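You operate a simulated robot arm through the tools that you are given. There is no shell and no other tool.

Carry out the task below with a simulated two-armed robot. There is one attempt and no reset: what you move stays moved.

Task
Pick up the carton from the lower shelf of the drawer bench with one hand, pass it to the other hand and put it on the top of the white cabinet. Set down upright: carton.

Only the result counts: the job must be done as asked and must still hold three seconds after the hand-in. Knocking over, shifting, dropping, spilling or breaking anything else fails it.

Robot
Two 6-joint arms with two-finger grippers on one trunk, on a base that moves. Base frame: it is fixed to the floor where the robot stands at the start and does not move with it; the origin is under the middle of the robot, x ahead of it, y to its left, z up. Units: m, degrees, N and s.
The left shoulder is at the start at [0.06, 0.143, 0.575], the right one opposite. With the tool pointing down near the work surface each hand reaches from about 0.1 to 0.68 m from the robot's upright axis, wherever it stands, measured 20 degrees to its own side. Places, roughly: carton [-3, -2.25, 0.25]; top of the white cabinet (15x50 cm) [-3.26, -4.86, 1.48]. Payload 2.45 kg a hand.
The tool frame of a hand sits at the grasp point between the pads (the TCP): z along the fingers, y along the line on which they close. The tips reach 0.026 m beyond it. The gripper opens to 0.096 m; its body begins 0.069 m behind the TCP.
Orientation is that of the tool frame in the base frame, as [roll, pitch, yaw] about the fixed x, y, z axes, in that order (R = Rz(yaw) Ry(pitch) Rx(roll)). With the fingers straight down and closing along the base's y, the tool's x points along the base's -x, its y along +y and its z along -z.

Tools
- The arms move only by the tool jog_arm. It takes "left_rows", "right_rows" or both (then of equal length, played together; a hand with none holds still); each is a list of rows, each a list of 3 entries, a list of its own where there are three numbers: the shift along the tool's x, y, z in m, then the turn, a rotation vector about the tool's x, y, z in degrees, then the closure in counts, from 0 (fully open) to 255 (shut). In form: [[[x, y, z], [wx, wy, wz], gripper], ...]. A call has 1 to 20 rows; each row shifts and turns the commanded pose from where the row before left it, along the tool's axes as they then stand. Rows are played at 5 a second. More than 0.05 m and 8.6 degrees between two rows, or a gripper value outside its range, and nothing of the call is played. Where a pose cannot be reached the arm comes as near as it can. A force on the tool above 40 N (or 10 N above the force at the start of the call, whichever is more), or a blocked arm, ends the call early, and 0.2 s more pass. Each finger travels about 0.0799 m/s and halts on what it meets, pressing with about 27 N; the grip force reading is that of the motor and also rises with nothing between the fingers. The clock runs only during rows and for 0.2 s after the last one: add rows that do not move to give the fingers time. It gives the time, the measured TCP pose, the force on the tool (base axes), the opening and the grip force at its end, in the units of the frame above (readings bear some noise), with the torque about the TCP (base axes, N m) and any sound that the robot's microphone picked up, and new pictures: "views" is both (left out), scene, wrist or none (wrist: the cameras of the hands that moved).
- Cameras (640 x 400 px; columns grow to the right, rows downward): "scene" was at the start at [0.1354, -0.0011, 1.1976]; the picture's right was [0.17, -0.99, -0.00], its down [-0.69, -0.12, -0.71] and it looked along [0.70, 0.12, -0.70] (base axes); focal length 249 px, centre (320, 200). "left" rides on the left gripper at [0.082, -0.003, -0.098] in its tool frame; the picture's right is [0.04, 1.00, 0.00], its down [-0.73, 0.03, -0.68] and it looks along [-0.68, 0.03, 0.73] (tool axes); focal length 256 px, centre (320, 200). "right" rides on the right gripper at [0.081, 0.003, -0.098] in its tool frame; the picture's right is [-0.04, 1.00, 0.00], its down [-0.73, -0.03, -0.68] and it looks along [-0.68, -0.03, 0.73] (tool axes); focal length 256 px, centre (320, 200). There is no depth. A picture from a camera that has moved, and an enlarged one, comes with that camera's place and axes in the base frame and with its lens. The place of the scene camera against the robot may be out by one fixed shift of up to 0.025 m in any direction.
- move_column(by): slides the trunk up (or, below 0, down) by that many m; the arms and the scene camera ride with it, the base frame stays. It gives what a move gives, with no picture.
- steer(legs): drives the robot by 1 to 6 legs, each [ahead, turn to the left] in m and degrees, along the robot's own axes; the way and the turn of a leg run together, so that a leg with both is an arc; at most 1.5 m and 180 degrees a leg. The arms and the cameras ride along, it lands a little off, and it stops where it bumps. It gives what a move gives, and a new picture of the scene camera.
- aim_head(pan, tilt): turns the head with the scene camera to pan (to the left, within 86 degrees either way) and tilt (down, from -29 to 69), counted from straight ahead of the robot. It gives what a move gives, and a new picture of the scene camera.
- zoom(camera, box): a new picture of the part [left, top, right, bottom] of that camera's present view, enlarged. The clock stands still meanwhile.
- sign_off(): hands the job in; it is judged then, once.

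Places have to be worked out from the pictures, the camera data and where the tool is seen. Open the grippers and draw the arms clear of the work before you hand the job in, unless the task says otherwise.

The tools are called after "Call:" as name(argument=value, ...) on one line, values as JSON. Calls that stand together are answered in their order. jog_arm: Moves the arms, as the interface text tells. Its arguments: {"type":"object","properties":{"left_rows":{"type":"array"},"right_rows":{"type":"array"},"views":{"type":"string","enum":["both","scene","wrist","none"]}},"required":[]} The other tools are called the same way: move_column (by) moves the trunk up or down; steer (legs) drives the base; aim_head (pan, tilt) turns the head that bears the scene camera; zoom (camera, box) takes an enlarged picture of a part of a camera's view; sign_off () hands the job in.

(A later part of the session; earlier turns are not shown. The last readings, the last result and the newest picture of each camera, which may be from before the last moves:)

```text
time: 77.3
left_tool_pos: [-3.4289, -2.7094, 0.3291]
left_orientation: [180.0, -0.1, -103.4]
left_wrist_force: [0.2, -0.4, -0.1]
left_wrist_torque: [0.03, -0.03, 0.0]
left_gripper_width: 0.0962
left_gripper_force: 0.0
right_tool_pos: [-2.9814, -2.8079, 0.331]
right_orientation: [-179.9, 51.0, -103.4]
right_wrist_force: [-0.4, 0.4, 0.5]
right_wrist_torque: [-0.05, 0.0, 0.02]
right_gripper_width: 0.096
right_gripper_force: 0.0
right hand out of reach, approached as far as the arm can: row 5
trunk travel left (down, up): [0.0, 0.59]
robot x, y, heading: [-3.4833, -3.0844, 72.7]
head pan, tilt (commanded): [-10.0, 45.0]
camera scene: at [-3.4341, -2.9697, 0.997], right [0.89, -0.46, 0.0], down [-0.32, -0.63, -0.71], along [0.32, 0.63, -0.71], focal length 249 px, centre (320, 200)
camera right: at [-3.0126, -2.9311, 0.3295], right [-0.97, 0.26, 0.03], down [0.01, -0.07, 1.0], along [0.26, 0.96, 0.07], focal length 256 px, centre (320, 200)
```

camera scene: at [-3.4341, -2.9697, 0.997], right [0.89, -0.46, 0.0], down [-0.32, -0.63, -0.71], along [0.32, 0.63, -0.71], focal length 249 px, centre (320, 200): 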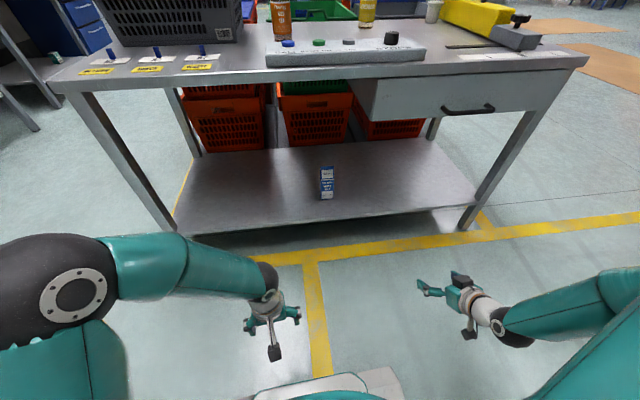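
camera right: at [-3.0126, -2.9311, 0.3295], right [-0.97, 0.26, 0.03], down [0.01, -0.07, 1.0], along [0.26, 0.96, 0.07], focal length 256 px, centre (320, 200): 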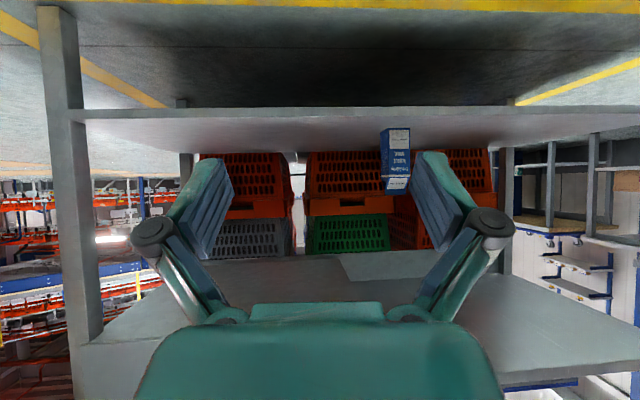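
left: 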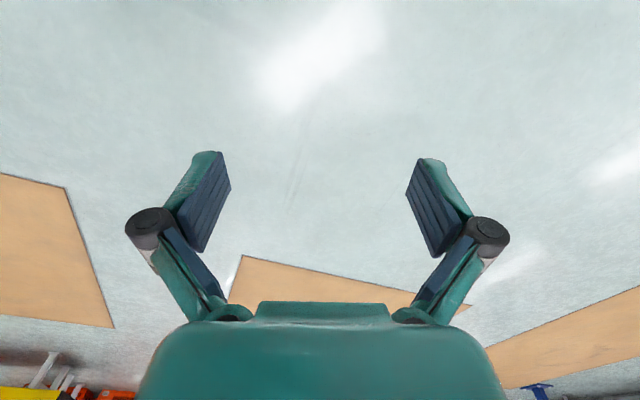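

The hand is now tilted 39° below horizontal and the right wrist camera sees the carton (upside-down image). I zoom in on it for an accurate fix.

Call:
zoom(camera="right", box=[360, 110, 440, 210])

```text
4.00 times, centred on (400, 160) of right
camera zoom: at [-3.0126, -2.9311, 0.3295], right [-0.97, 0.26, 0.03], down [0.01, -0.07, 1.0], along [0.26, 0.96, 0.07], focal length 1024 px, centre (0, 360)
```

zoom: 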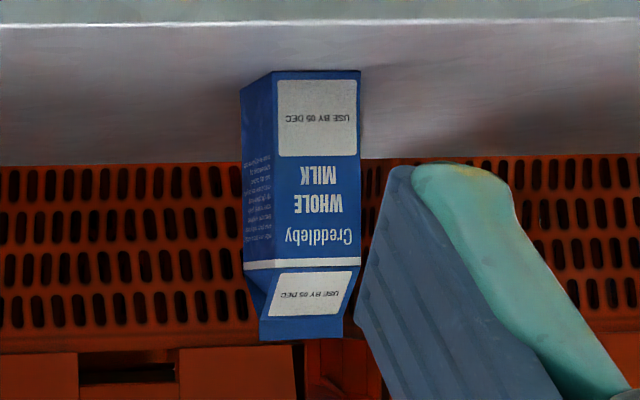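

Wrist-camera fix: carton front-bottom edge centre ≈(-3.039,-2.255,0.20), centre ≈(-3.03,-2.226), front normal ≈69.5° inward. I shift the right hand ~0.2 m left (and yaw it -7° to match the carton) and pull the left hand back and aside before closing in.

Call:
jog_arm(left_rows=[[[0.024, 0.02, 0], [0, 0, 0], 0], [[0.024, 0.02, 0], [0, 0, 0], 0], [[0.024, 0.02, 0], [0, 0, 0], 0], [[0.024, 0.02, 0], [0, 0, 0], 0], [[0.024, 0.02, 0], [0, 0, 0], 0], [[0, 0, 0], [0, 0, 0], 0]], right_rows=[[[0, 0.04, 0], [1.09, 0, 0.88], 0], [[0, 0.04, 0], [1.09, 0, 0.88], 0], [[0, 0.04, 0], [1.09, 0, 0.88], 0], [[0, 0.04, 0], [1.09, 0, 0.88], 0], [[0, 0.04, 0], [1.09, 0, 0.88], 0], [[0, 0, 0], [0, 0, 0], 0]], views="both")

```text
time: 78.7
left_tool_pos: [-3.5213, -2.7597, 0.3354]
left_orientation: [180.0, -0.1, -103.5]
left_wrist_force: [-0.1, 0.0, 0.7]
left_wrist_torque: [0.02, 0.03, 0.03]
left_gripper_width: 0.096
left_gripper_force: 0.1
left hand out of reach, approached as far as the arm can: row 4, 5
right_tool_pos: [-3.1238, -2.7041, 0.3114]
right_orientation: [-179.9, 50.9, -110.4]
right_wrist_force: [-1.1, -0.2, 0.2]
right_wrist_torque: [0.0, -0.02, 0.01]
right_gripper_width: 0.0962
right_gripper_force: 0.1
right hand out of reach, approached as far as the arm can: row 2, 3, 4, 5
trunk travel left (down, up): [0.0, 0.59]
robot x, y, heading: [-3.4865, -3.0912, 73.0]
head pan, tilt (commanded): [-10.0, 45.0]
camera scene: at [-3.4339, -2.9698, 0.997], right [0.89, -0.46, 0.0], down [-0.32, -0.63, -0.71], along [0.32, 0.63, -0.71], focal length 249 px, centre (320, 200)
camera right: at [-3.1703, -2.8214, 0.3103], right [-0.93, 0.37, 0.03], down [0.0, -0.07, 1.0], along [0.37, 0.93, 0.06], focal length 256 px, centre (320, 200)
camera left: at [-3.5374, -2.8403, 0.4335], right [-0.98, 0.19, 0.0], down [0.14, 0.72, 0.68], along [0.13, 0.67, -0.74], focal length 256 px, centre (320, 200)
```

scene: 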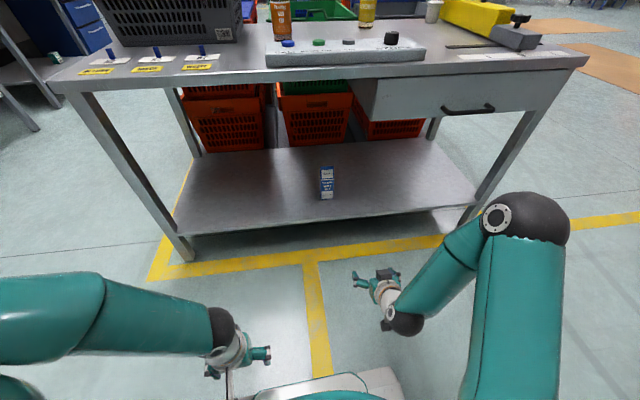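
right: 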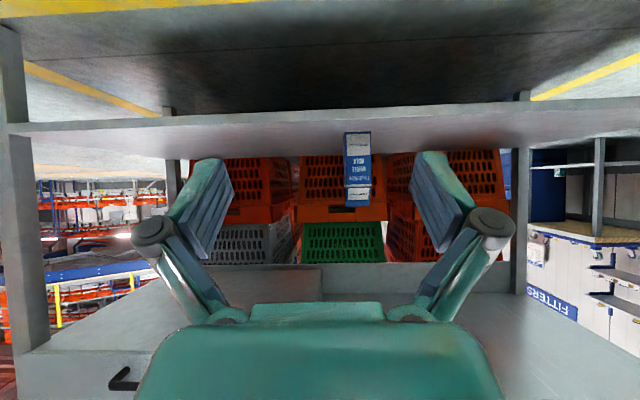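
left: 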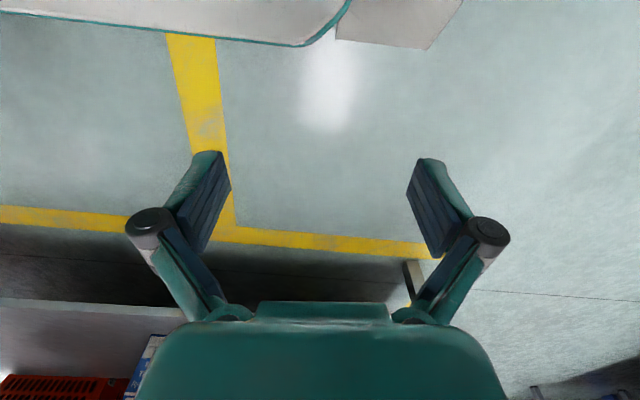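

The right hand can't come closer to the body in this tilt (inner reach limit), so it needs ~0.5 m or more ahead. I drive ahead 0.30 m, leaving the carton ~0.66 m ahead, fingers still ~0.14 m short of it.

Call:
steer(legs=[[0.3, 0]])

Call:
jog_arm(right_rows=[[[0, 0, 0], [0, 0, 0], 0]], views="wrist")

```text
time: 80.8
left_tool_pos: [-3.4349, -2.4707, 0.3349]
left_orientation: [-180.0, -0.2, -103.3]
left_wrist_force: [0.2, 0.5, 0.6]
left_wrist_torque: [0.01, 0.03, 0.02]
left_gripper_width: 0.0959
left_gripper_force: 0.0
right_tool_pos: [-3.0378, -2.4126, 0.3119]
right_orientation: [-180.0, 50.9, -110.0]
right_wrist_force: [0.2, 1.5, 0.9]
right_wrist_torque: [-0.01, -0.04, 0.01]
right_gripper_width: 0.0958
right_gripper_force: 0.1
trunk travel left (down, up): [0.0, 0.59]
robot x, y, heading: [-3.3942, -2.797, 73.3]
head pan, tilt (commanded): [-10.0, 45.0]
camera scene: at [-3.3461, -2.68, 0.997], right [0.89, -0.45, 0.0], down [-0.32, -0.63, -0.71], along [0.32, 0.63, -0.71], focal length 249 px, centre (320, 200)
```

scene: 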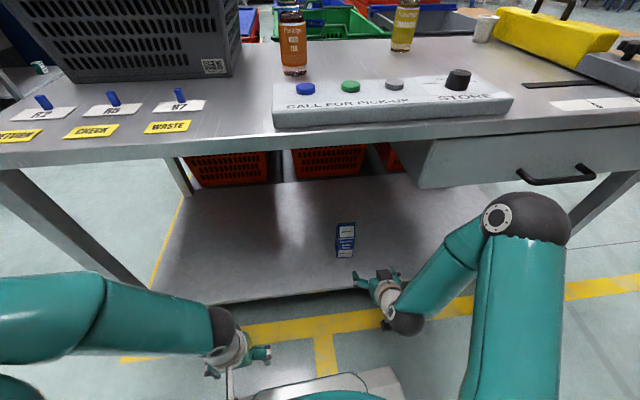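

```text
time: 81.2
left_tool_pos: [-3.4344, -2.4711, 0.3362]
left_orientation: [180.0, -0.2, -103.2]
left_wrist_force: [-0.2, -0.6, -0.4]
left_wrist_torque: [0.01, 0.01, 0.02]
left_gripper_width: 0.0962
left_gripper_force: 0.0
right_tool_pos: [-3.0372, -2.412, 0.3117]
right_orientation: [-179.9, 50.8, -109.9]
right_wrist_force: [0.0, -0.1, 0.4]
right_wrist_torque: [-0.01, 0.02, -0.02]
right_gripper_width: 0.0957
right_gripper_force: 0.0
trunk travel left (down, up): [0.0, 0.59]
robot x, y, heading: [-3.3922, -2.7945, 73.5]
head pan, tilt (commanded): [-10.0, 45.0]
camera right: at [-3.083, -2.5299, 0.3108], right [-0.93, 0.37, 0.03], down [0.0, -0.07, 1.0], along [0.37, 0.93, 0.06], focal length 256 px, centre (320, 200)
```

right: 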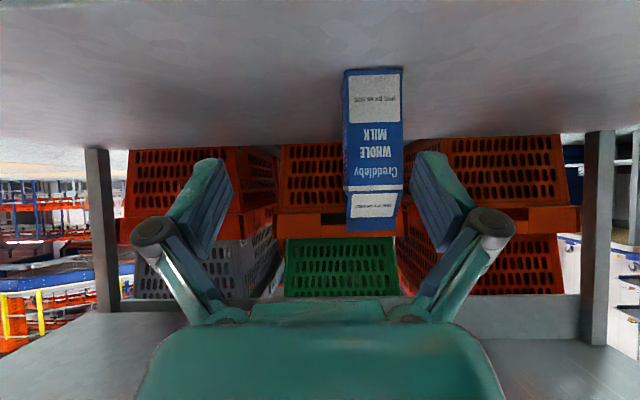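

The carton is now clear in the wrist view, nearly centred between the fingers. I zoom in to refine its position and yaw.

Call:
zoom(camera="right", box=[300, 55, 440, 245])

```text
2.11 times, centred on (370, 150) of right
camera zoom: at [-3.083, -2.5299, 0.3108], right [-0.93, 0.37, 0.03], down [0.0, -0.07, 1.0], along [0.37, 0.93, 0.06], focal length 539 px, centre (215, 305)
```

zoom: 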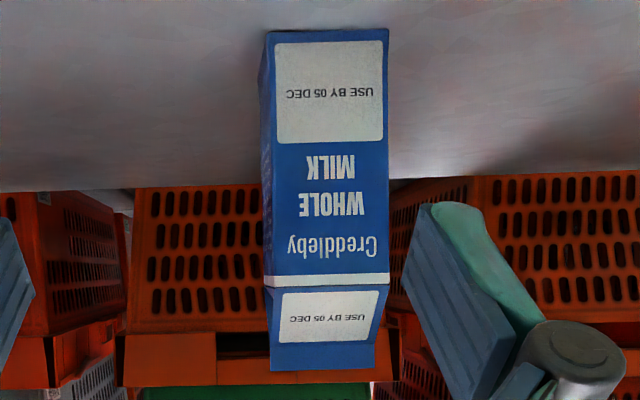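

Refined: front-bottom edge from (-3.0135,-2.277) to (-3.066,-2.254), so centre ≈(-3.029,-2.240), inward normal ≈67°, body 0.118 m high. I move to an approach pose ~0.085 m short of the grasp, at z≈0.26, with a small yaw correction.

Call:
jog_arm(right_rows=[[[-0.0009, 0.0184, 0.0284], [0.62, 0, 0.5], 0], [[-0.0009, 0.0184, 0.0284], [0.62, 0, 0.5], 0], [[-0.0009, 0.0184, 0.0284], [0.62, 0, 0.5], 0], [[0, 0, 0], [0, 0, 0], 0]], views="both")

```text
time: 82.2
left_tool_pos: [-3.4341, -2.4716, 0.3348]
left_orientation: [180.0, -0.2, -103.1]
left_wrist_force: [-0.8, -0.7, 0.4]
left_wrist_torque: [0.01, 0.0, 0.02]
left_gripper_width: 0.0961
left_gripper_force: 0.0
right_tool_pos: [-3.0653, -2.3291, 0.2601]
right_orientation: [-179.9, 50.9, -112.4]
right_wrist_force: [-0.3, 0.1, 0.2]
right_wrist_torque: [-0.01, 0.0, -0.03]
right_gripper_width: 0.0962
right_gripper_force: 0.0
trunk travel left (down, up): [0.0, 0.59]
robot x, y, heading: [-3.3972, -2.7999, 73.3]
head pan, tilt (commanded): [-10.0, 45.0]
camera scene: at [-3.346, -2.6799, 0.997], right [0.89, -0.45, 0.0], down [-0.32, -0.63, -0.71], along [0.32, 0.63, -0.71], focal length 249 px, centre (320, 200)
camera right: at [-3.1146, -2.4439, 0.2588], right [-0.91, 0.41, 0.03], down [0.0, -0.07, 1.0], along [0.41, 0.91, 0.06], focal length 256 px, centre (320, 200)
```

scene: 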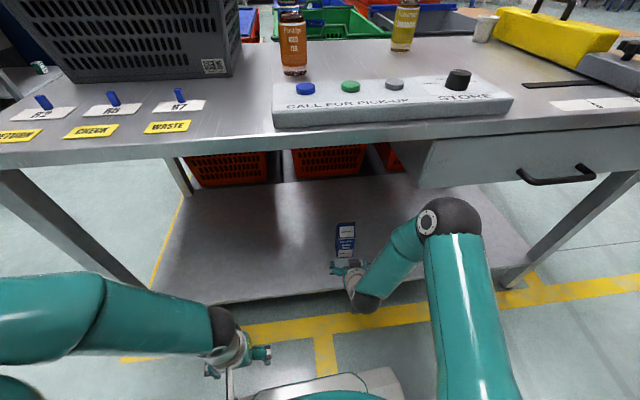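
right: 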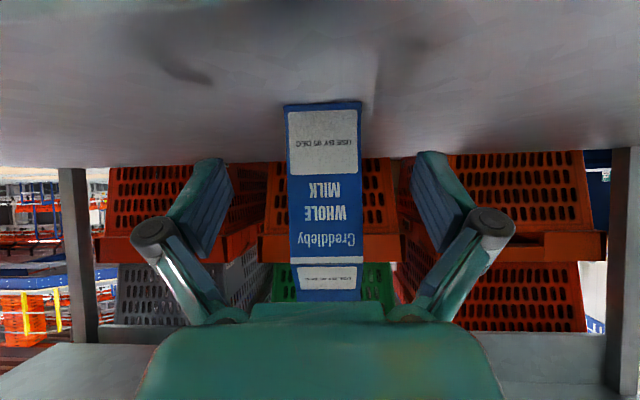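

Alignment looks very good (carton centred between pads, yaw within ~2°). I advance the remaining 0.085 m in three rows, still open.

Call:
jog_arm(right_rows=[[[-0.0159, 0.0007, 0.0232], [0, 0, 0], 0], [[-0.0159, 0.0007, 0.0232], [0, 0, 0], 0], [[-0.0159, 0.0007, 0.0232], [0, 0, 0], 0], [[0, 0, 0], [0, 0, 0], 0]], views="both")

```text
time: 83.2
left_tool_pos: [-3.435, -2.4701, 0.3369]
left_orientation: [180.0, -0.1, -103.3]
left_wrist_force: [-0.2, 0.8, 0.3]
left_wrist_torque: [0.03, 0.01, -0.03]
left_gripper_width: 0.096
left_gripper_force: 0.0
right_tool_pos: [-3.0343, -2.2513, 0.2542]
right_orientation: [-179.9, 50.8, -112.3]
right_wrist_force: [0.2, 0.5, -0.3]
right_wrist_torque: [0.01, 0.01, -0.01]
right_gripper_width: 0.0963
right_gripper_force: 0.0
trunk travel left (down, up): [0.0, 0.59]
robot x, y, heading: [-3.394, -2.7973, 73.2]
head pan, tilt (commanded): [-10.0, 45.0]
camera scene: at [-3.346, -2.6799, 0.997], right [0.89, -0.45, 0.0], down [-0.32, -0.63, -0.71], along [0.32, 0.63, -0.71], focal length 249 px, centre (320, 200)
camera right: at [-3.0851, -2.3659, 0.2528], right [-0.91, 0.41, 0.03], down [0.0, -0.07, 1.0], along [0.41, 0.91, 0.06], focal length 256 px, centre (320, 200)
```

scene: 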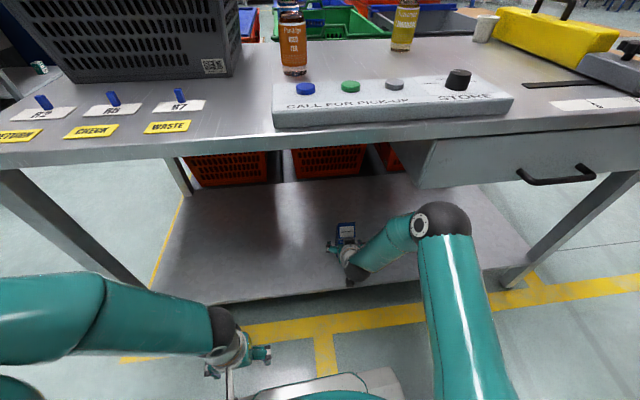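
right: 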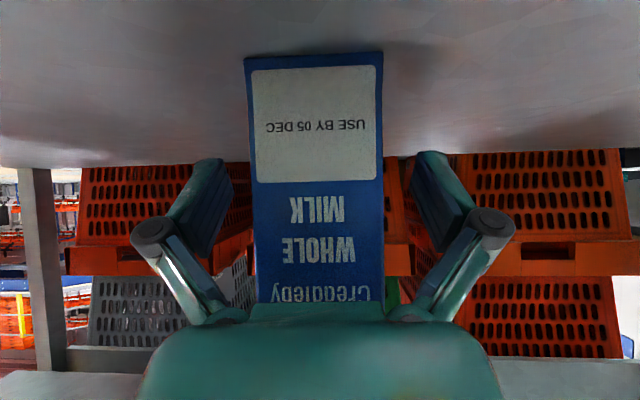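

The front face is ~19 mm before the TCP and the base 53 mm below it, centred within ~1 mm. I close the right gripper and wait.

Call:
jog_arm(right_rows=[[[0, 0, 0], [0, 0, 0], 255], [[0, 0, 0], [0, 0, 0], 255], [[0, 0, 0], [0, 0, 0], 255], [[0, 0, 0], [0, 0, 0], 255], [[0, 0, 0], [0, 0, 0], 255]], views="both")

```text
time: 84.4
left_tool_pos: [-3.4344, -2.471, 0.3349]
left_orientation: [180.0, 0.0, -103.1]
left_wrist_force: [0.4, 0.8, 0.5]
left_wrist_torque: [0.01, -0.03, 0.02]
left_gripper_width: 0.0958
left_gripper_force: 0.1
right_tool_pos: [-3.0332, -2.251, 0.2542]
right_orientation: [-179.9, 50.9, -112.4]
right_wrist_force: [1.0, 0.8, -0.6]
right_wrist_torque: [-0.14, -0.16, 0.04]
right_gripper_width: 0.0579
right_gripper_force: 27.1
trunk travel left (down, up): [0.0, 0.59]
robot x, y, heading: [-3.3933, -2.7916, 73.2]
head pan, tilt (commanded): [-10.0, 45.0]
camera scene: at [-3.346, -2.6798, 0.9969], right [0.89, -0.45, 0.0], down [-0.32, -0.63, -0.71], along [0.32, 0.63, -0.71], focal length 249 px, centre (320, 200)
camera right: at [-3.0851, -2.3661, 0.2529], right [-0.91, 0.41, 0.03], down [0.0, -0.07, 1.0], along [0.41, 0.91, 0.06], focal length 256 px, centre (320, 200)
```

scene: 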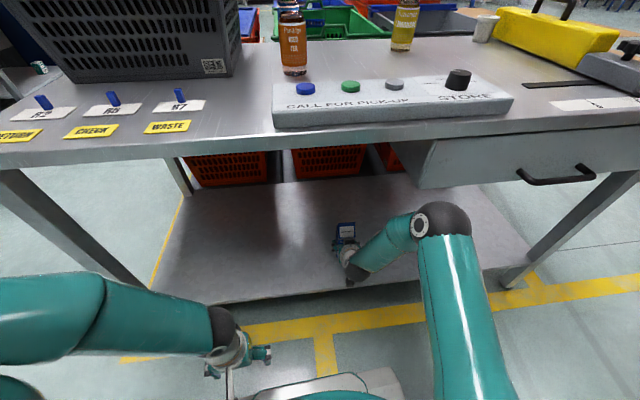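
right: 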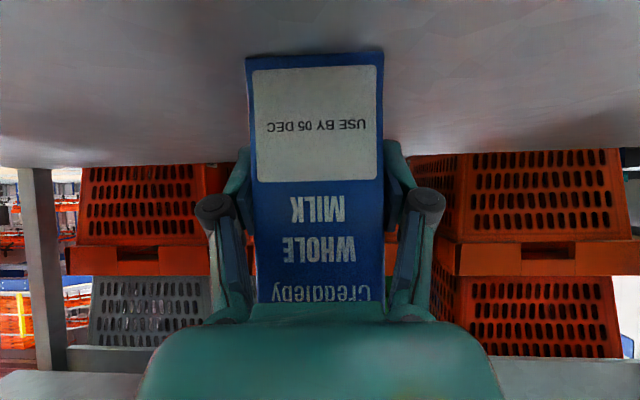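

The carton is held (width 57.9 mm, 27 N). I lift it straight up 6 cm.

Call:
jog_arm(right_rows=[[[-0.0155, 0, -0.0126], [0, 0, 0], 255], [[-0.0155, 0, -0.0126], [0, 0, 0], 255], [[-0.0155, 0, -0.0126], [0, 0, 0], 255], [[0, 0, 0], [0, 0, 0], 255]], views="both")

```text
time: 85.4
left_tool_pos: [-3.4353, -2.4714, 0.3363]
left_orientation: [180.0, -0.2, -103.2]
left_wrist_force: [-0.1, 0.7, 0.7]
left_wrist_torque: [-0.01, 0.02, -0.02]
left_gripper_width: 0.0958
left_gripper_force: 0.0
right_tool_pos: [-3.0339, -2.2516, 0.3132]
right_orientation: [-180.0, 50.7, -112.3]
right_wrist_force: [0.3, 0.0, -5.1]
right_wrist_torque: [-0.06, 0.01, 0.0]
right_gripper_width: 0.0578
right_gripper_force: 27.4
trunk travel left (down, up): [0.0, 0.59]
robot x, y, heading: [-3.3958, -2.7982, 73.1]
head pan, tilt (commanded): [-10.0, 45.0]
camera scene: at [-3.3458, -2.6795, 0.9969], right [0.89, -0.45, 0.0], down [-0.32, -0.63, -0.71], along [0.32, 0.63, -0.71], focal length 249 px, centre (320, 200)
camera right: at [-3.0837, -2.367, 0.3119], right [-0.91, 0.41, 0.03], down [0.0, -0.07, 1.0], along [0.41, 0.91, 0.06], focal length 256 px, centre (320, 200)
```

scene: 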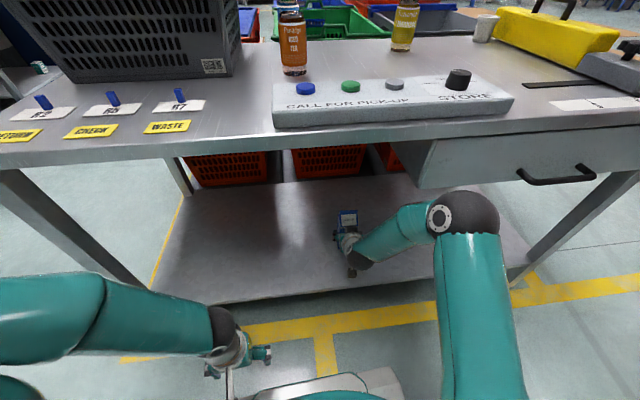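
right: 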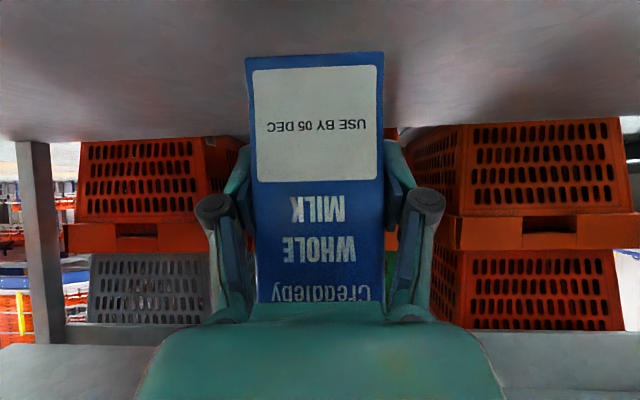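

The carton is lifted and stable (about 0.5 kg). I back the robot straight out by 0.5 m; the floor behind is free.

Call:
steer(legs=[[-0.5, 0]])

```text
time: 88.3
left_tool_pos: [-3.5752, -2.9433, 0.3349]
left_orientation: [-180.0, -0.1, -103.4]
left_wrist_force: [-0.3, 0.3, 0.0]
left_wrist_torque: [0.0, -0.01, 0.02]
left_gripper_width: 0.0957
left_gripper_force: 0.0
right_tool_pos: [-3.1731, -2.7257, 0.3122]
right_orientation: [-179.9, 50.9, -112.6]
right_wrist_force: [0.7, 0.4, -5.0]
right_wrist_torque: [-0.04, 0.01, 0.01]
right_gripper_width: 0.0576
right_gripper_force: 27.4
trunk travel left (down, up): [0.0, 0.59]
robot x, y, heading: [-3.534, -3.2656, 73.3]
head pan, tilt (commanded): [-10.0, 45.0]
camera scene: at [-3.4877, -3.1523, 0.9969], right [0.89, -0.45, 0.0], down [-0.32, -0.63, -0.71], along [0.32, 0.63, -0.71], focal length 249 px, centre (320, 200)
```

scene: 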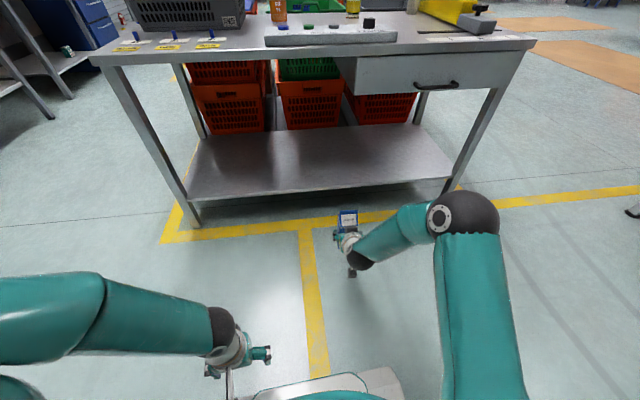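

The carton is clear of the bench. I start preparing the handover here: raise the right hand ~0.18 m while yawing it left by ~51° about the vertical, keeping the carton upright.

Call:
jog_arm(right_rows=[[[-0.0233, 0, -0.0189], [-6.6, 0, -5.36], 255], [[-0.0233, 0, -0.0189], [-6.6, 0, -5.36], 255], [[-0.0233, 0, -0.0189], [-6.6, 0, -5.36], 255], [[-0.0233, 0, -0.0189], [-6.6, 0, -5.36], 255], [[-0.0233, 0, -0.0189], [-6.6, 0, -5.36], 255], [[-0.0233, 0, -0.0189], [-6.6, 0, -5.36], 255], [[0, 0, 0], [0, 0, 0], 255]], views="scene")

```text
time: 89.9
left_tool_pos: [-3.5762, -2.943, 0.3354]
left_orientation: [180.0, -0.2, -103.3]
left_wrist_force: [-0.5, -0.1, 0.0]
left_wrist_torque: [-0.01, 0.01, 0.01]
left_gripper_width: 0.0959
left_gripper_force: 0.0
right_tool_pos: [-3.1739, -2.7236, 0.4935]
right_orientation: [179.9, 50.8, -61.7]
right_wrist_force: [-0.6, -0.3, -5.6]
right_wrist_torque: [-0.01, -0.05, -0.05]
right_gripper_width: 0.0577
right_gripper_force: 27.0
trunk travel left (down, up): [0.0, 0.59]
robot x, y, heading: [-3.5377, -3.2697, 73.0]
head pan, tilt (commanded): [-10.0, 45.0]
camera scene: at [-3.4877, -3.1525, 0.9969], right [0.89, -0.45, 0.0], down [-0.32, -0.63, -0.71], along [0.32, 0.63, -0.71], focal length 249 px, centre (320, 200)
```

scene: 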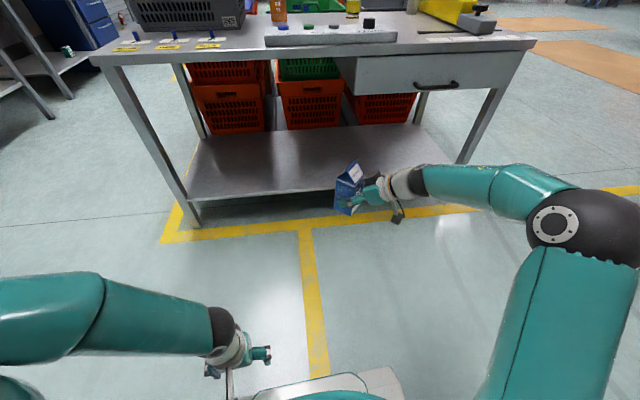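

Works well. Next I translate the right hand toward the robot's midline (0.25 m along its y axis) and yaw it the remaining ~45° so it points to the robot's left.

Call:
jog_arm(right_rows=[[[0, 0.0424, 0], [0, 0, 0], 255], [[0, 0.0424, 0], [0, 0, 0], 255], [[0, 0.0424, 0], [0, 0, 0], 255], [[0, 0.0424, 0], [0, 0, 0], 255], [[0, 0.0424, 0], [0, 0, 0], 255], [[0, 0.0424, 0], [0, 0, 0], 255], [[0, 0, 0], [-6.6, 0, -5.36], 255], [[0, 0, 0], [-6.6, 0, -5.36], 255], [[0, 0, 0], [-6.6, 0, -5.36], 255], [[0, 0, 0], [-6.6, 0, -5.36], 255], [[0, 0, 0], [-6.6, 0, -5.36], 255], [[0, 0, 0], [-1.94, 0, -1.58], 255], [[0, 0, 0], [0, 0, 0], 255]], views="scene")

```text
time: 92.7
left_tool_pos: [-3.575, -2.9424, 0.3348]
left_orientation: [180.0, -0.1, -103.4]
left_wrist_force: [0.4, -0.3, -0.4]
left_wrist_torque: [-0.04, 0.02, -0.02]
left_gripper_width: 0.096
left_gripper_force: 0.0
right_tool_pos: [-3.3974, -2.8458, 0.4936]
right_orientation: [179.8, 50.9, -16.8]
right_wrist_force: [0.3, 0.0, -5.3]
right_wrist_torque: [-0.01, -0.05, 0.0]
right_gripper_width: 0.0579
right_gripper_force: 27.0
trunk travel left (down, up): [0.0, 0.59]
robot x, y, heading: [-3.5384, -3.2691, 73.2]
head pan, tilt (commanded): [-10.0, 45.0]
camera scene: at [-3.4878, -3.1525, 0.9969], right [0.89, -0.45, 0.0], down [-0.32, -0.63, -0.71], along [0.32, 0.63, -0.71], focal length 249 px, centre (320, 200)
```

scene: 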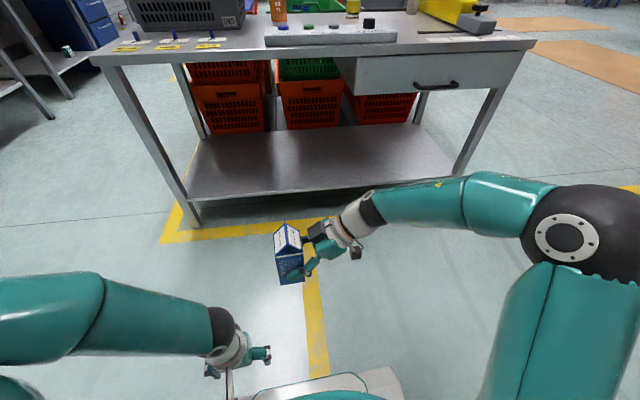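

The right hand now points to the robot's left with the carton at the midline. I zoom in to check the carton's attitude and where the fingers sit on it.

Call:
zoom(camera="scene", box=[240, 190, 400, 290])

```text
4.00 times, centred on (320, 240) of scene
camera zoom: at [-3.4878, -3.1525, 0.9969], right [0.89, -0.45, 0.0], down [-0.32, -0.63, -0.71], along [0.32, 0.63, -0.71], focal length 995 px, centre (320, 40)
```

zoom: 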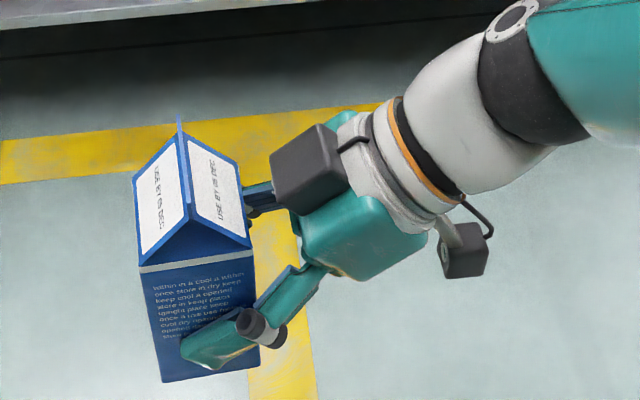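

The carton is upright with the right fingers on its lower half, leaving the upper body free for the left hand. I bring the left hand up and out to the left, and roll it 93° so its camera side faces left, ready to be pitched to point right.

Call:
jog_arm(left_rows=[[[-0.0254, 0.0169, -0.0333], [0, 0, 0], 0], [[-0.0254, 0.0169, -0.0333], [0, 0, 0], 0], [[-0.0254, 0.0169, -0.0333], [0, 0, 0], 0], [[-0.0254, 0.0169, -0.0333], [0, 0, 0], 0], [[-0.0254, 0.0169, -0.0333], [0, 0, 0], 0], [[-0.0254, 0.0169, -0.0333], [0, 0, 0], 0], [[0, 0, 0], [0, 0, 8.49], 0], [[0, 0, 0], [0, 0, 8.49], 0], [[0, 0, 0], [0, 0, 8.49], 0], [[0, 0, 0], [0, 0, 8.49], 0], [[0, 0, 0], [0, 0, 8.49], 0], [[0, 0, 0], [0, 0, 8.49], 0], [[0, 0, 0], [0, 0, 8.49], 0], [[0, 0, 0], [0, 0, 8.49], 0], [[0, 0, 0], [0, 0, 8.49], 0], [[0, 0, 0], [0, 0, 8.49], 0], [[0, 0, 0], [0, 0, 8.49], 0]], views="scene")

```text
time: 96.3
left_tool_pos: [-3.6396, -2.7702, 0.5358]
left_orientation: [-179.8, 0.0, 163.1]
left_wrist_force: [0.4, -0.6, -0.5]
left_wrist_torque: [0.0, -0.01, 0.0]
left_gripper_width: 0.096
left_gripper_force: 0.0
right_tool_pos: [-3.3964, -2.8453, 0.4933]
right_orientation: [180.0, 50.8, -16.7]
right_wrist_force: [0.1, 0.3, -4.1]
right_wrist_torque: [-0.02, -0.03, -0.02]
right_gripper_width: 0.0582
right_gripper_force: 27.1
trunk travel left (down, up): [0.0, 0.59]
robot x, y, heading: [-3.533, -3.266, 73.1]
head pan, tilt (commanded): [-10.0, 45.0]
camera scene: at [-3.4878, -3.1525, 0.9969], right [0.89, -0.45, 0.0], down [-0.32, -0.63, -0.71], along [0.32, 0.63, -0.71], focal length 249 px, centre (320, 200)
```

scene: 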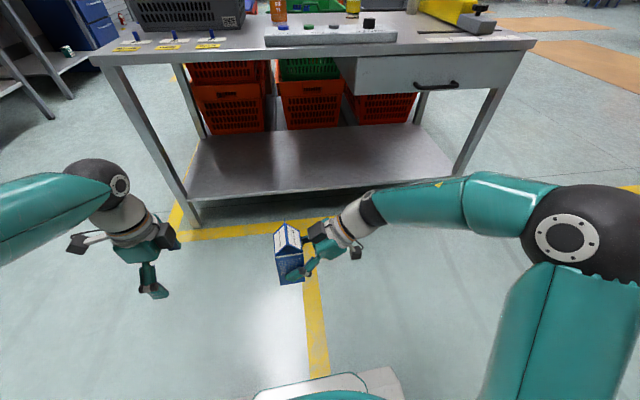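

Left hand is at the right height and depth, 0.24 m left of the midline. I pitch it 90° so it points to the right, toward the carton.

Call:
jog_arm(left_rows=[[[0, 0, 0], [0, -8.5, 0], 0], [[0, 0, 0], [0, -8.5, 0], 0], [[0, 0, 0], [0, -8.5, 0], 0], [[0, 0, 0], [0, -8.5, 0], 0], [[0, 0, 0], [0, -8.5, 0], 0], [[0, 0, 0], [0, -8.5, 0], 0], [[0, 0, 0], [0, -8.5, 0], 0], [[0, 0, 0], [0, -8.5, 0], 0], [[0, 0, 0], [0, -8.5, 0], 0], [[0, 0, 0], [0, -8.5, 0], 0], [[0, 0, 0], [0, -5, 0], 0], [[0, 0, 0], [0, 0, 0], 0]], views="both")

```text
time: 98.9
left_tool_pos: [-3.6383, -2.7708, 0.5358]
left_orientation: [-37.0, 89.9, -53.7]
left_wrist_force: [-0.2, 0.5, 0.9]
left_wrist_torque: [0.03, 0.01, -0.01]
left_gripper_width: 0.0961
left_gripper_force: 0.0
right_tool_pos: [-3.3979, -2.8456, 0.4932]
right_orientation: [179.9, 50.8, -16.9]
right_wrist_force: [0.9, 0.3, -4.5]
right_wrist_torque: [0.0, -0.05, -0.01]
right_gripper_width: 0.058
right_gripper_force: 27.1
trunk travel left (down, up): [0.0, 0.59]
robot x, y, heading: [-3.537, -3.271, 73.4]
head pan, tilt (commanded): [-10.0, 45.0]
camera scene: at [-3.4878, -3.1524, 0.9969], right [0.89, -0.45, 0.0], down [-0.32, -0.63, -0.71], along [0.32, 0.63, -0.71], focal length 249 px, centre (320, 200)
camera left: at [-3.7341, -2.7459, 0.4538], right [0.29, 0.96, -0.04], down [-0.64, 0.23, 0.73], along [0.71, -0.18, 0.68], focal length 256 px, centre (320, 200)
```

scene: 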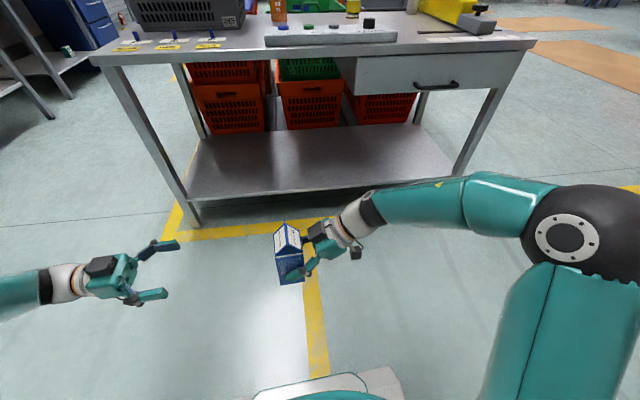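
left: 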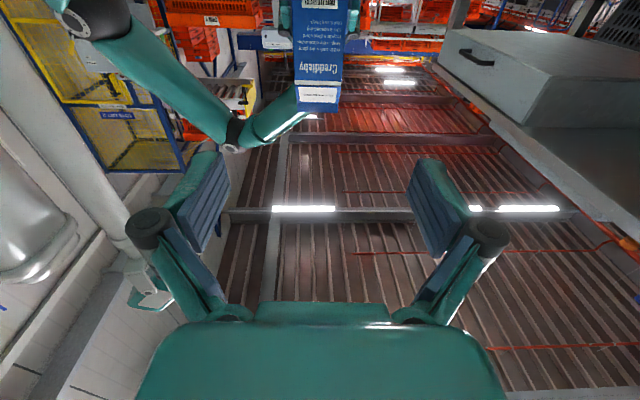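

The left hand points right at the carton, aligned within ~2 mm across and at h≈95 mm on the carton. I advance it 0.15 m along its own axis, then check.

Call:
jog_arm(left_rows=[[[0, 0, 0.0375], [0, 0, 0], 0], [[0, 0, 0.0375], [0, 0, 0], 0], [[0, 0, 0.0375], [0, 0, 0], 0], [[0, 0, 0.0375], [0, 0, 0], 0], [[0, 0, 0], [0, 0, 0], 0]], views="both")

Call:
zoom(camera="scene", box=[160, 180, 400, 330])

```text
time: 100.1
left_tool_pos: [-3.4977, -2.8148, 0.535]
left_orientation: [-92.3, 89.9, -109.1]
left_wrist_force: [0.0, 1.0, 0.0]
left_wrist_torque: [0.01, 0.0, 0.01]
left_gripper_width: 0.0959
left_gripper_force: 0.0
right_tool_pos: [-3.3981, -2.8446, 0.4929]
right_orientation: [180.0, 50.9, -16.8]
right_wrist_force: [-0.1, -1.1, -4.5]
right_wrist_torque: [-0.03, -0.08, 0.01]
right_gripper_width: 0.0577
right_gripper_force: 27.1
trunk travel left (down, up): [0.0, 0.59]
robot x, y, heading: [-3.534, -3.2686, 73.1]
head pan, tilt (commanded): [-10.0, 45.0]
camera scene: at [-3.4878, -3.1524, 0.9969], right [0.89, -0.45, 0.0], down [-0.32, -0.63, -0.71], along [0.32, 0.63, -0.71], focal length 249 px, centre (320, 200)
camera left: at [-3.5919, -2.79, 0.4545], right [0.29, 0.96, -0.04], down [-0.64, 0.23, 0.73], along [0.71, -0.18, 0.68], focal length 256 px, centre (320, 200)
```

scene: 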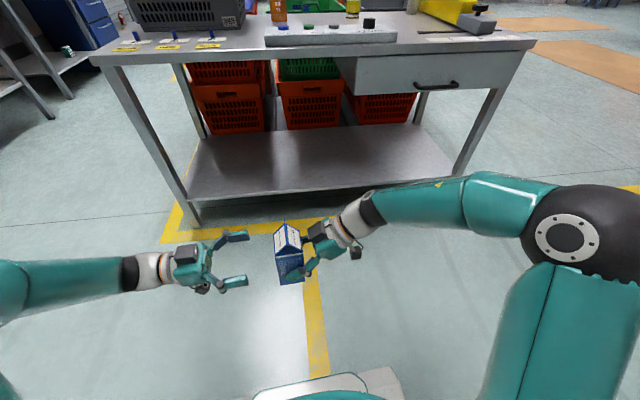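
left: 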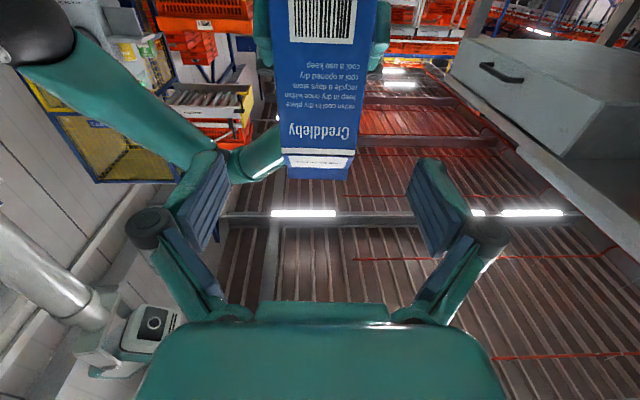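

```text
2.67 times, centred on (280, 255) of scene
camera zoom: at [-3.4878, -3.1524, 0.9969], right [0.89, -0.45, 0.0], down [-0.32, -0.63, -0.71], along [0.32, 0.63, -0.71], focal length 663 px, centre (427, 53)
```

zoom: 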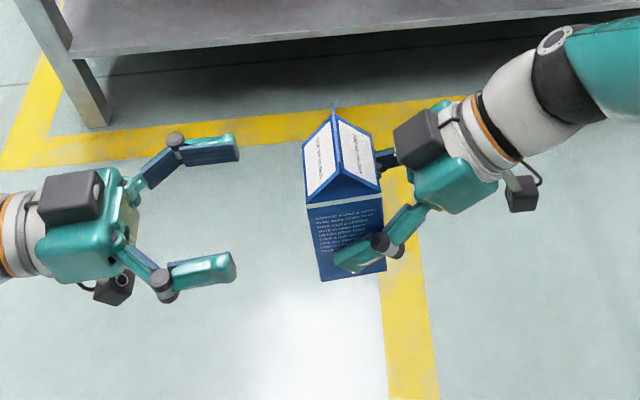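

Everything is aligned: left hand is ~95 mm short of the carton centre, at its upper body. I advance 0.087 m so its open fingers straddle the carton.

Call:
jog_arm(left_rows=[[[0, 0, 0.029], [0, 0, 0], 0], [[0, 0, 0.029], [0, 0, 0], 0], [[0, 0, 0.029], [0, 0, 0], 0], [[0, 0, 0], [0, 0, 0], 0]], views="both")

Call:
zoom(camera="scene", box=[200, 190, 392, 310])

```text
time: 101.1
left_tool_pos: [-3.4125, -2.8395, 0.5356]
left_orientation: [-100.1, 89.8, -116.8]
left_wrist_force: [0.2, 0.4, -0.3]
left_wrist_torque: [0.01, 0.01, -0.02]
left_gripper_width: 0.096
left_gripper_force: 0.0
right_tool_pos: [-3.3975, -2.8457, 0.4933]
right_orientation: [179.8, 50.8, -16.8]
right_wrist_force: [0.2, -0.3, -5.3]
right_wrist_torque: [-0.01, -0.03, 0.03]
right_gripper_width: 0.0578
right_gripper_force: 26.6
trunk travel left (down, up): [0.0, 0.59]
robot x, y, heading: [-3.5364, -3.2651, 73.2]
head pan, tilt (commanded): [-10.0, 45.0]
camera scene: at [-3.4878, -3.1524, 0.9969], right [0.89, -0.45, 0.0], down [-0.32, -0.63, -0.71], along [0.32, 0.63, -0.71], focal length 249 px, centre (320, 200)
camera left: at [-3.5077, -2.8149, 0.4541], right [0.29, 0.96, -0.04], down [-0.64, 0.23, 0.73], along [0.71, -0.18, 0.68], focal length 256 px, centre (320, 200)
```

scene: 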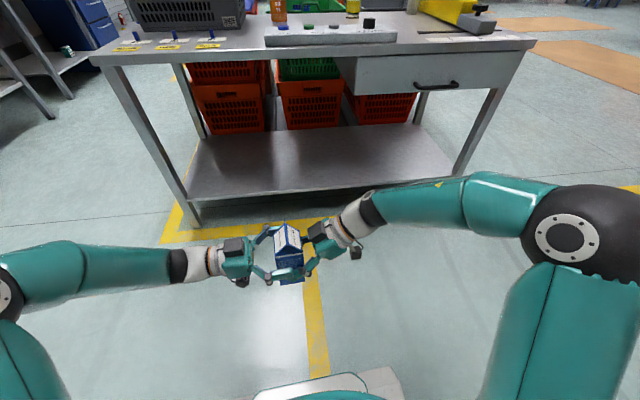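
left: 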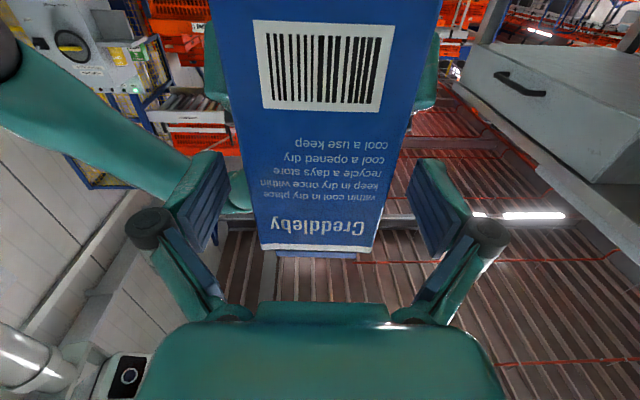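

```text
3.33 times, centred on (296, 250) of scene
camera zoom: at [-3.4878, -3.1524, 0.9969], right [0.89, -0.45, 0.0], down [-0.32, -0.63, -0.71], along [0.32, 0.63, -0.71], focal length 829 px, centre (400, 33)
```

zoom: 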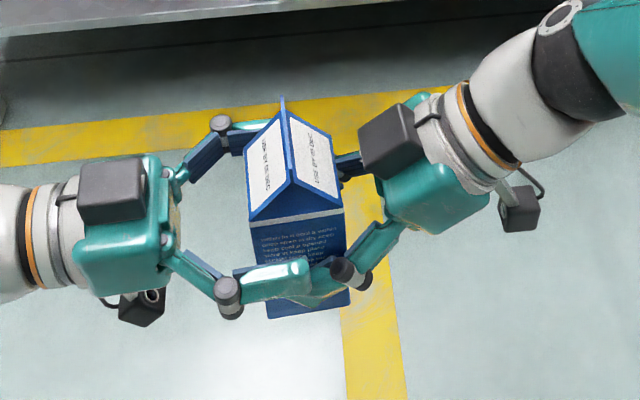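

The left fingers straddle the upper body, with the right fingers lower; no contact so far. I close the left gripper while the right keeps holding.

Call:
jog_arm(left_rows=[[[0, 0, 0], [0, 0, 0], 255], [[0, 0, 0], [0, 0, 0], 255], [[0, 0, 0], [0, 0, 0], 255], [[0, 0, 0], [0, 0, 0], 255], [[0, 0, 0], [0, 0, 0], 255]], views="both")

Call:
zoom(camera="scene", box=[200, 190, 392, 310])

```text
time: 102.3
left_tool_pos: [-3.4139, -2.8403, 0.5376]
left_orientation: [-89.6, 89.9, -106.4]
left_wrist_force: [-1.4, -2.8, 1.2]
left_wrist_torque: [-0.4, 0.2, -0.16]
left_gripper_width: 0.0577
left_gripper_force: 27.3
right_tool_pos: [-3.3973, -2.8452, 0.4932]
right_orientation: [179.8, 50.7, -16.7]
right_wrist_force: [1.8, 2.9, -5.2]
right_wrist_torque: [0.24, -0.21, 0.07]
right_gripper_width: 0.0577
right_gripper_force: 26.3
trunk travel left (down, up): [0.0, 0.59]
robot x, y, heading: [-3.5382, -3.2684, 73.3]
head pan, tilt (commanded): [-10.0, 45.0]
camera scene: at [-3.4878, -3.1524, 0.9969], right [0.89, -0.45, 0.0], down [-0.32, -0.63, -0.71], along [0.32, 0.63, -0.71], focal length 249 px, centre (320, 200)
camera left: at [-3.5079, -2.815, 0.4542], right [0.29, 0.96, -0.04], down [-0.64, 0.23, 0.73], along [0.71, -0.18, 0.68], focal length 256 px, centre (320, 200)
```

scene: 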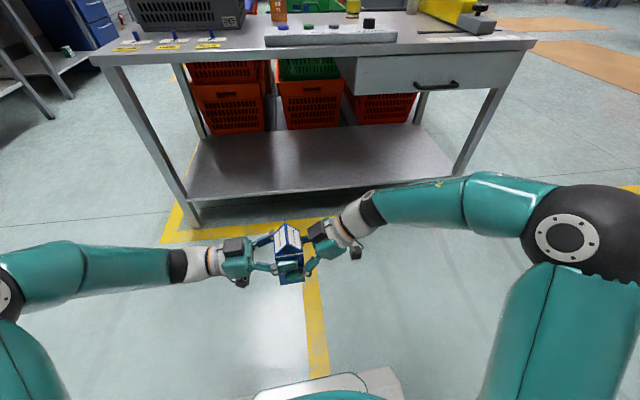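
left: 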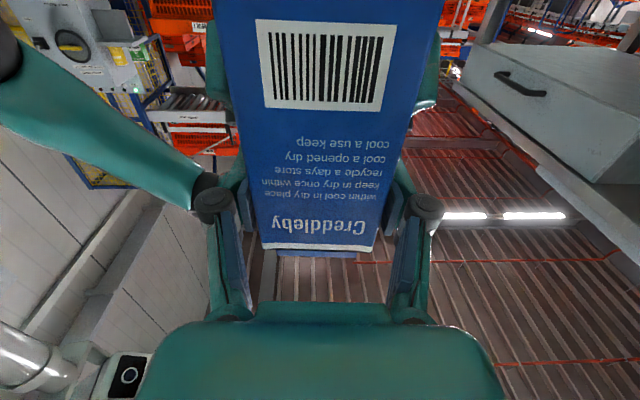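

```text
3.33 times, centred on (296, 250) of scene
camera zoom: at [-3.4878, -3.1524, 0.9969], right [0.89, -0.45, 0.0], down [-0.32, -0.63, -0.71], along [0.32, 0.63, -0.71], focal length 829 px, centre (400, 33)
```

zoom: 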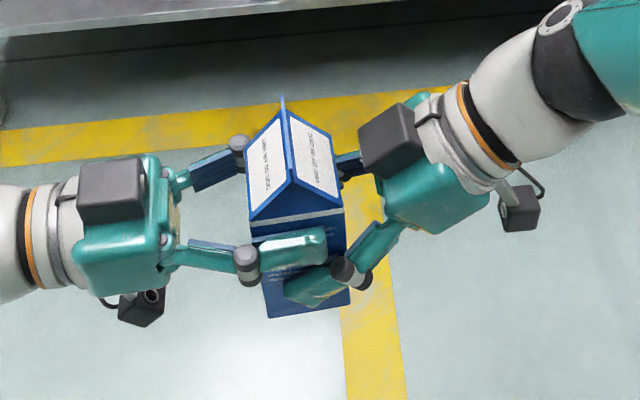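

Both hands hold the carton (57.7 mm each, small cross forces). I now open the right gripper, holding both hands still.

Call:
jog_arm(right_rows=[[[0, 0, 0], [0, 0, 0], 130], [[0, 0, 0], [0, 0, 0], 70], [[0, 0, 0], [0, 0, 0], 0], [[0, 0, 0], [0, 0, 0], 0], [[0, 0, 0], [0, 0, 0], 0]], views="both")

Call:
zoom(camera="scene", box=[200, 190, 392, 310])

```text
time: 103.5
left_tool_pos: [-3.4136, -2.8391, 0.5362]
left_orientation: [-99.4, 89.9, -116.2]
left_wrist_force: [0.1, 0.9, 0.4]
left_wrist_torque: [0.04, 0.02, -0.01]
left_gripper_width: 0.0579
left_gripper_force: 27.0
right_tool_pos: [-3.3983, -2.8455, 0.4933]
right_orientation: [179.8, 50.8, -16.8]
right_wrist_force: [-0.5, 0.4, 1.0]
right_wrist_torque: [0.01, -0.01, 0.03]
right_gripper_width: 0.0962
right_gripper_force: 0.1
trunk travel left (down, up): [0.0, 0.59]
robot x, y, heading: [-3.5406, -3.268, 73.1]
head pan, tilt (commanded): [-10.0, 45.0]
camera scene: at [-3.4878, -3.1524, 0.9969], right [0.89, -0.45, 0.0], down [-0.32, -0.63, -0.71], along [0.32, 0.63, -0.71], focal length 249 px, centre (320, 200)
camera right: at [-3.2747, -2.8845, 0.492], right [-0.31, -0.95, 0.03], down [0.07, 0.01, 1.0], along [-0.95, 0.31, 0.06], focal length 256 px, centre (320, 200)
```

scene: 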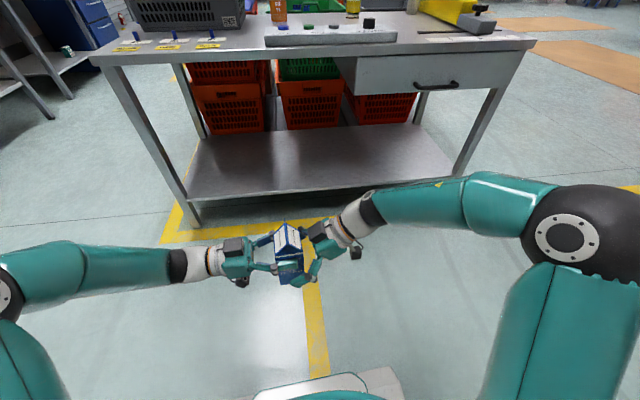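
right: 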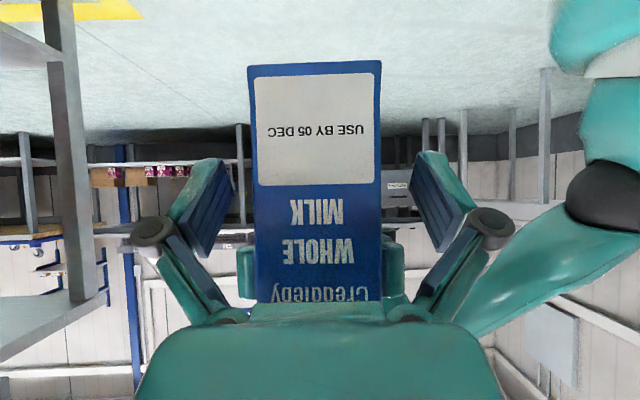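

```text
3.33 times, centred on (296, 250) of scene
camera zoom: at [-3.4878, -3.1524, 0.9969], right [0.89, -0.45, 0.0], down [-0.32, -0.63, -0.71], along [0.32, 0.63, -0.71], focal length 829 px, centre (400, 33)
```

zoom: 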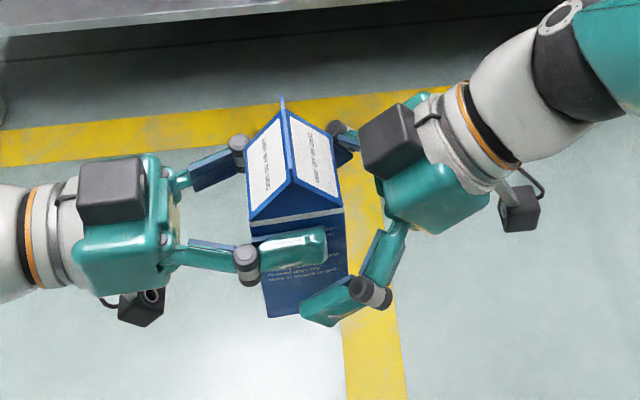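

The right gripper is fully open and the left holds (57.9 mm, 27 N). I withdraw the right hand horizontally to the right by 0.15 m and watch the left wrist force.

Call:
jog_arm(right_rows=[[[0.0095, 0, -0.0117], [0, 0, 0], 0], [[0.0095, 0, -0.0117], [0, 0, 0], 0], [[0.019, 0, -0.0233], [0, 0, 0], 0], [[0.019, 0, -0.0233], [0, 0, 0], 0], [[0.019, 0, -0.0233], [0, 0, 0], 0], [[0.019, 0, -0.0233], [0, 0, 0], 0], [[0, 0, 0], [0, 0, 0], 0]], views="both")

```text
time: 105.1
left_tool_pos: [-3.4123, -2.8391, 0.5355]
left_orientation: [-99.2, 89.9, -116.0]
left_wrist_force: [0.5, -0.9, 0.2]
left_wrist_torque: [0.04, 0.06, -0.02]
left_gripper_width: 0.0581
left_gripper_force: 27.0
right_tool_pos: [-3.2525, -2.8868, 0.4944]
right_orientation: [-180.0, 50.8, -16.8]
right_wrist_force: [-0.1, 0.4, -0.3]
right_wrist_torque: [0.03, 0.0, 0.0]
right_gripper_width: 0.0961
right_gripper_force: 0.1
trunk travel left (down, up): [0.0, 0.59]
robot x, y, heading: [-3.5379, -3.2718, 73.3]
head pan, tilt (commanded): [-10.0, 45.0]
camera scene: at [-3.4878, -3.1524, 0.9969], right [0.89, -0.45, 0.0], down [-0.32, -0.63, -0.71], along [0.32, 0.63, -0.71], focal length 249 px, centre (320, 200)
camera right: at [-3.1308, -2.9266, 0.4921], right [-0.31, -0.95, 0.03], down [0.07, 0.01, 1.0], along [-0.95, 0.31, 0.06], focal length 256 px, centre (320, 200)
```

scene: 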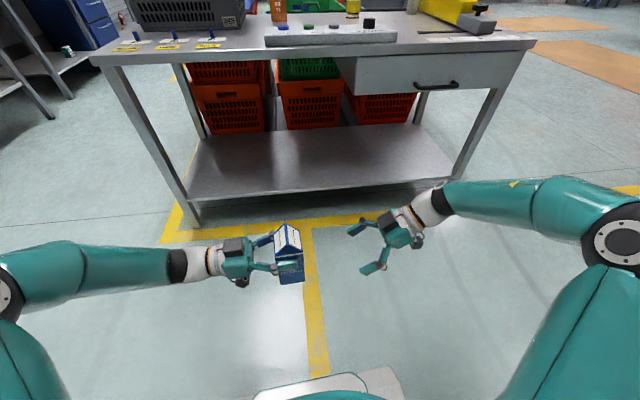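
right: 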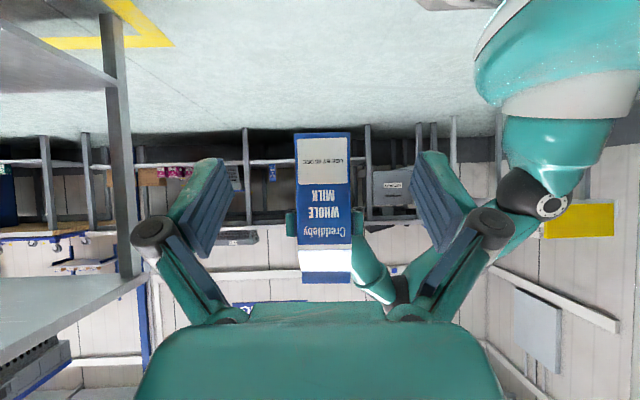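

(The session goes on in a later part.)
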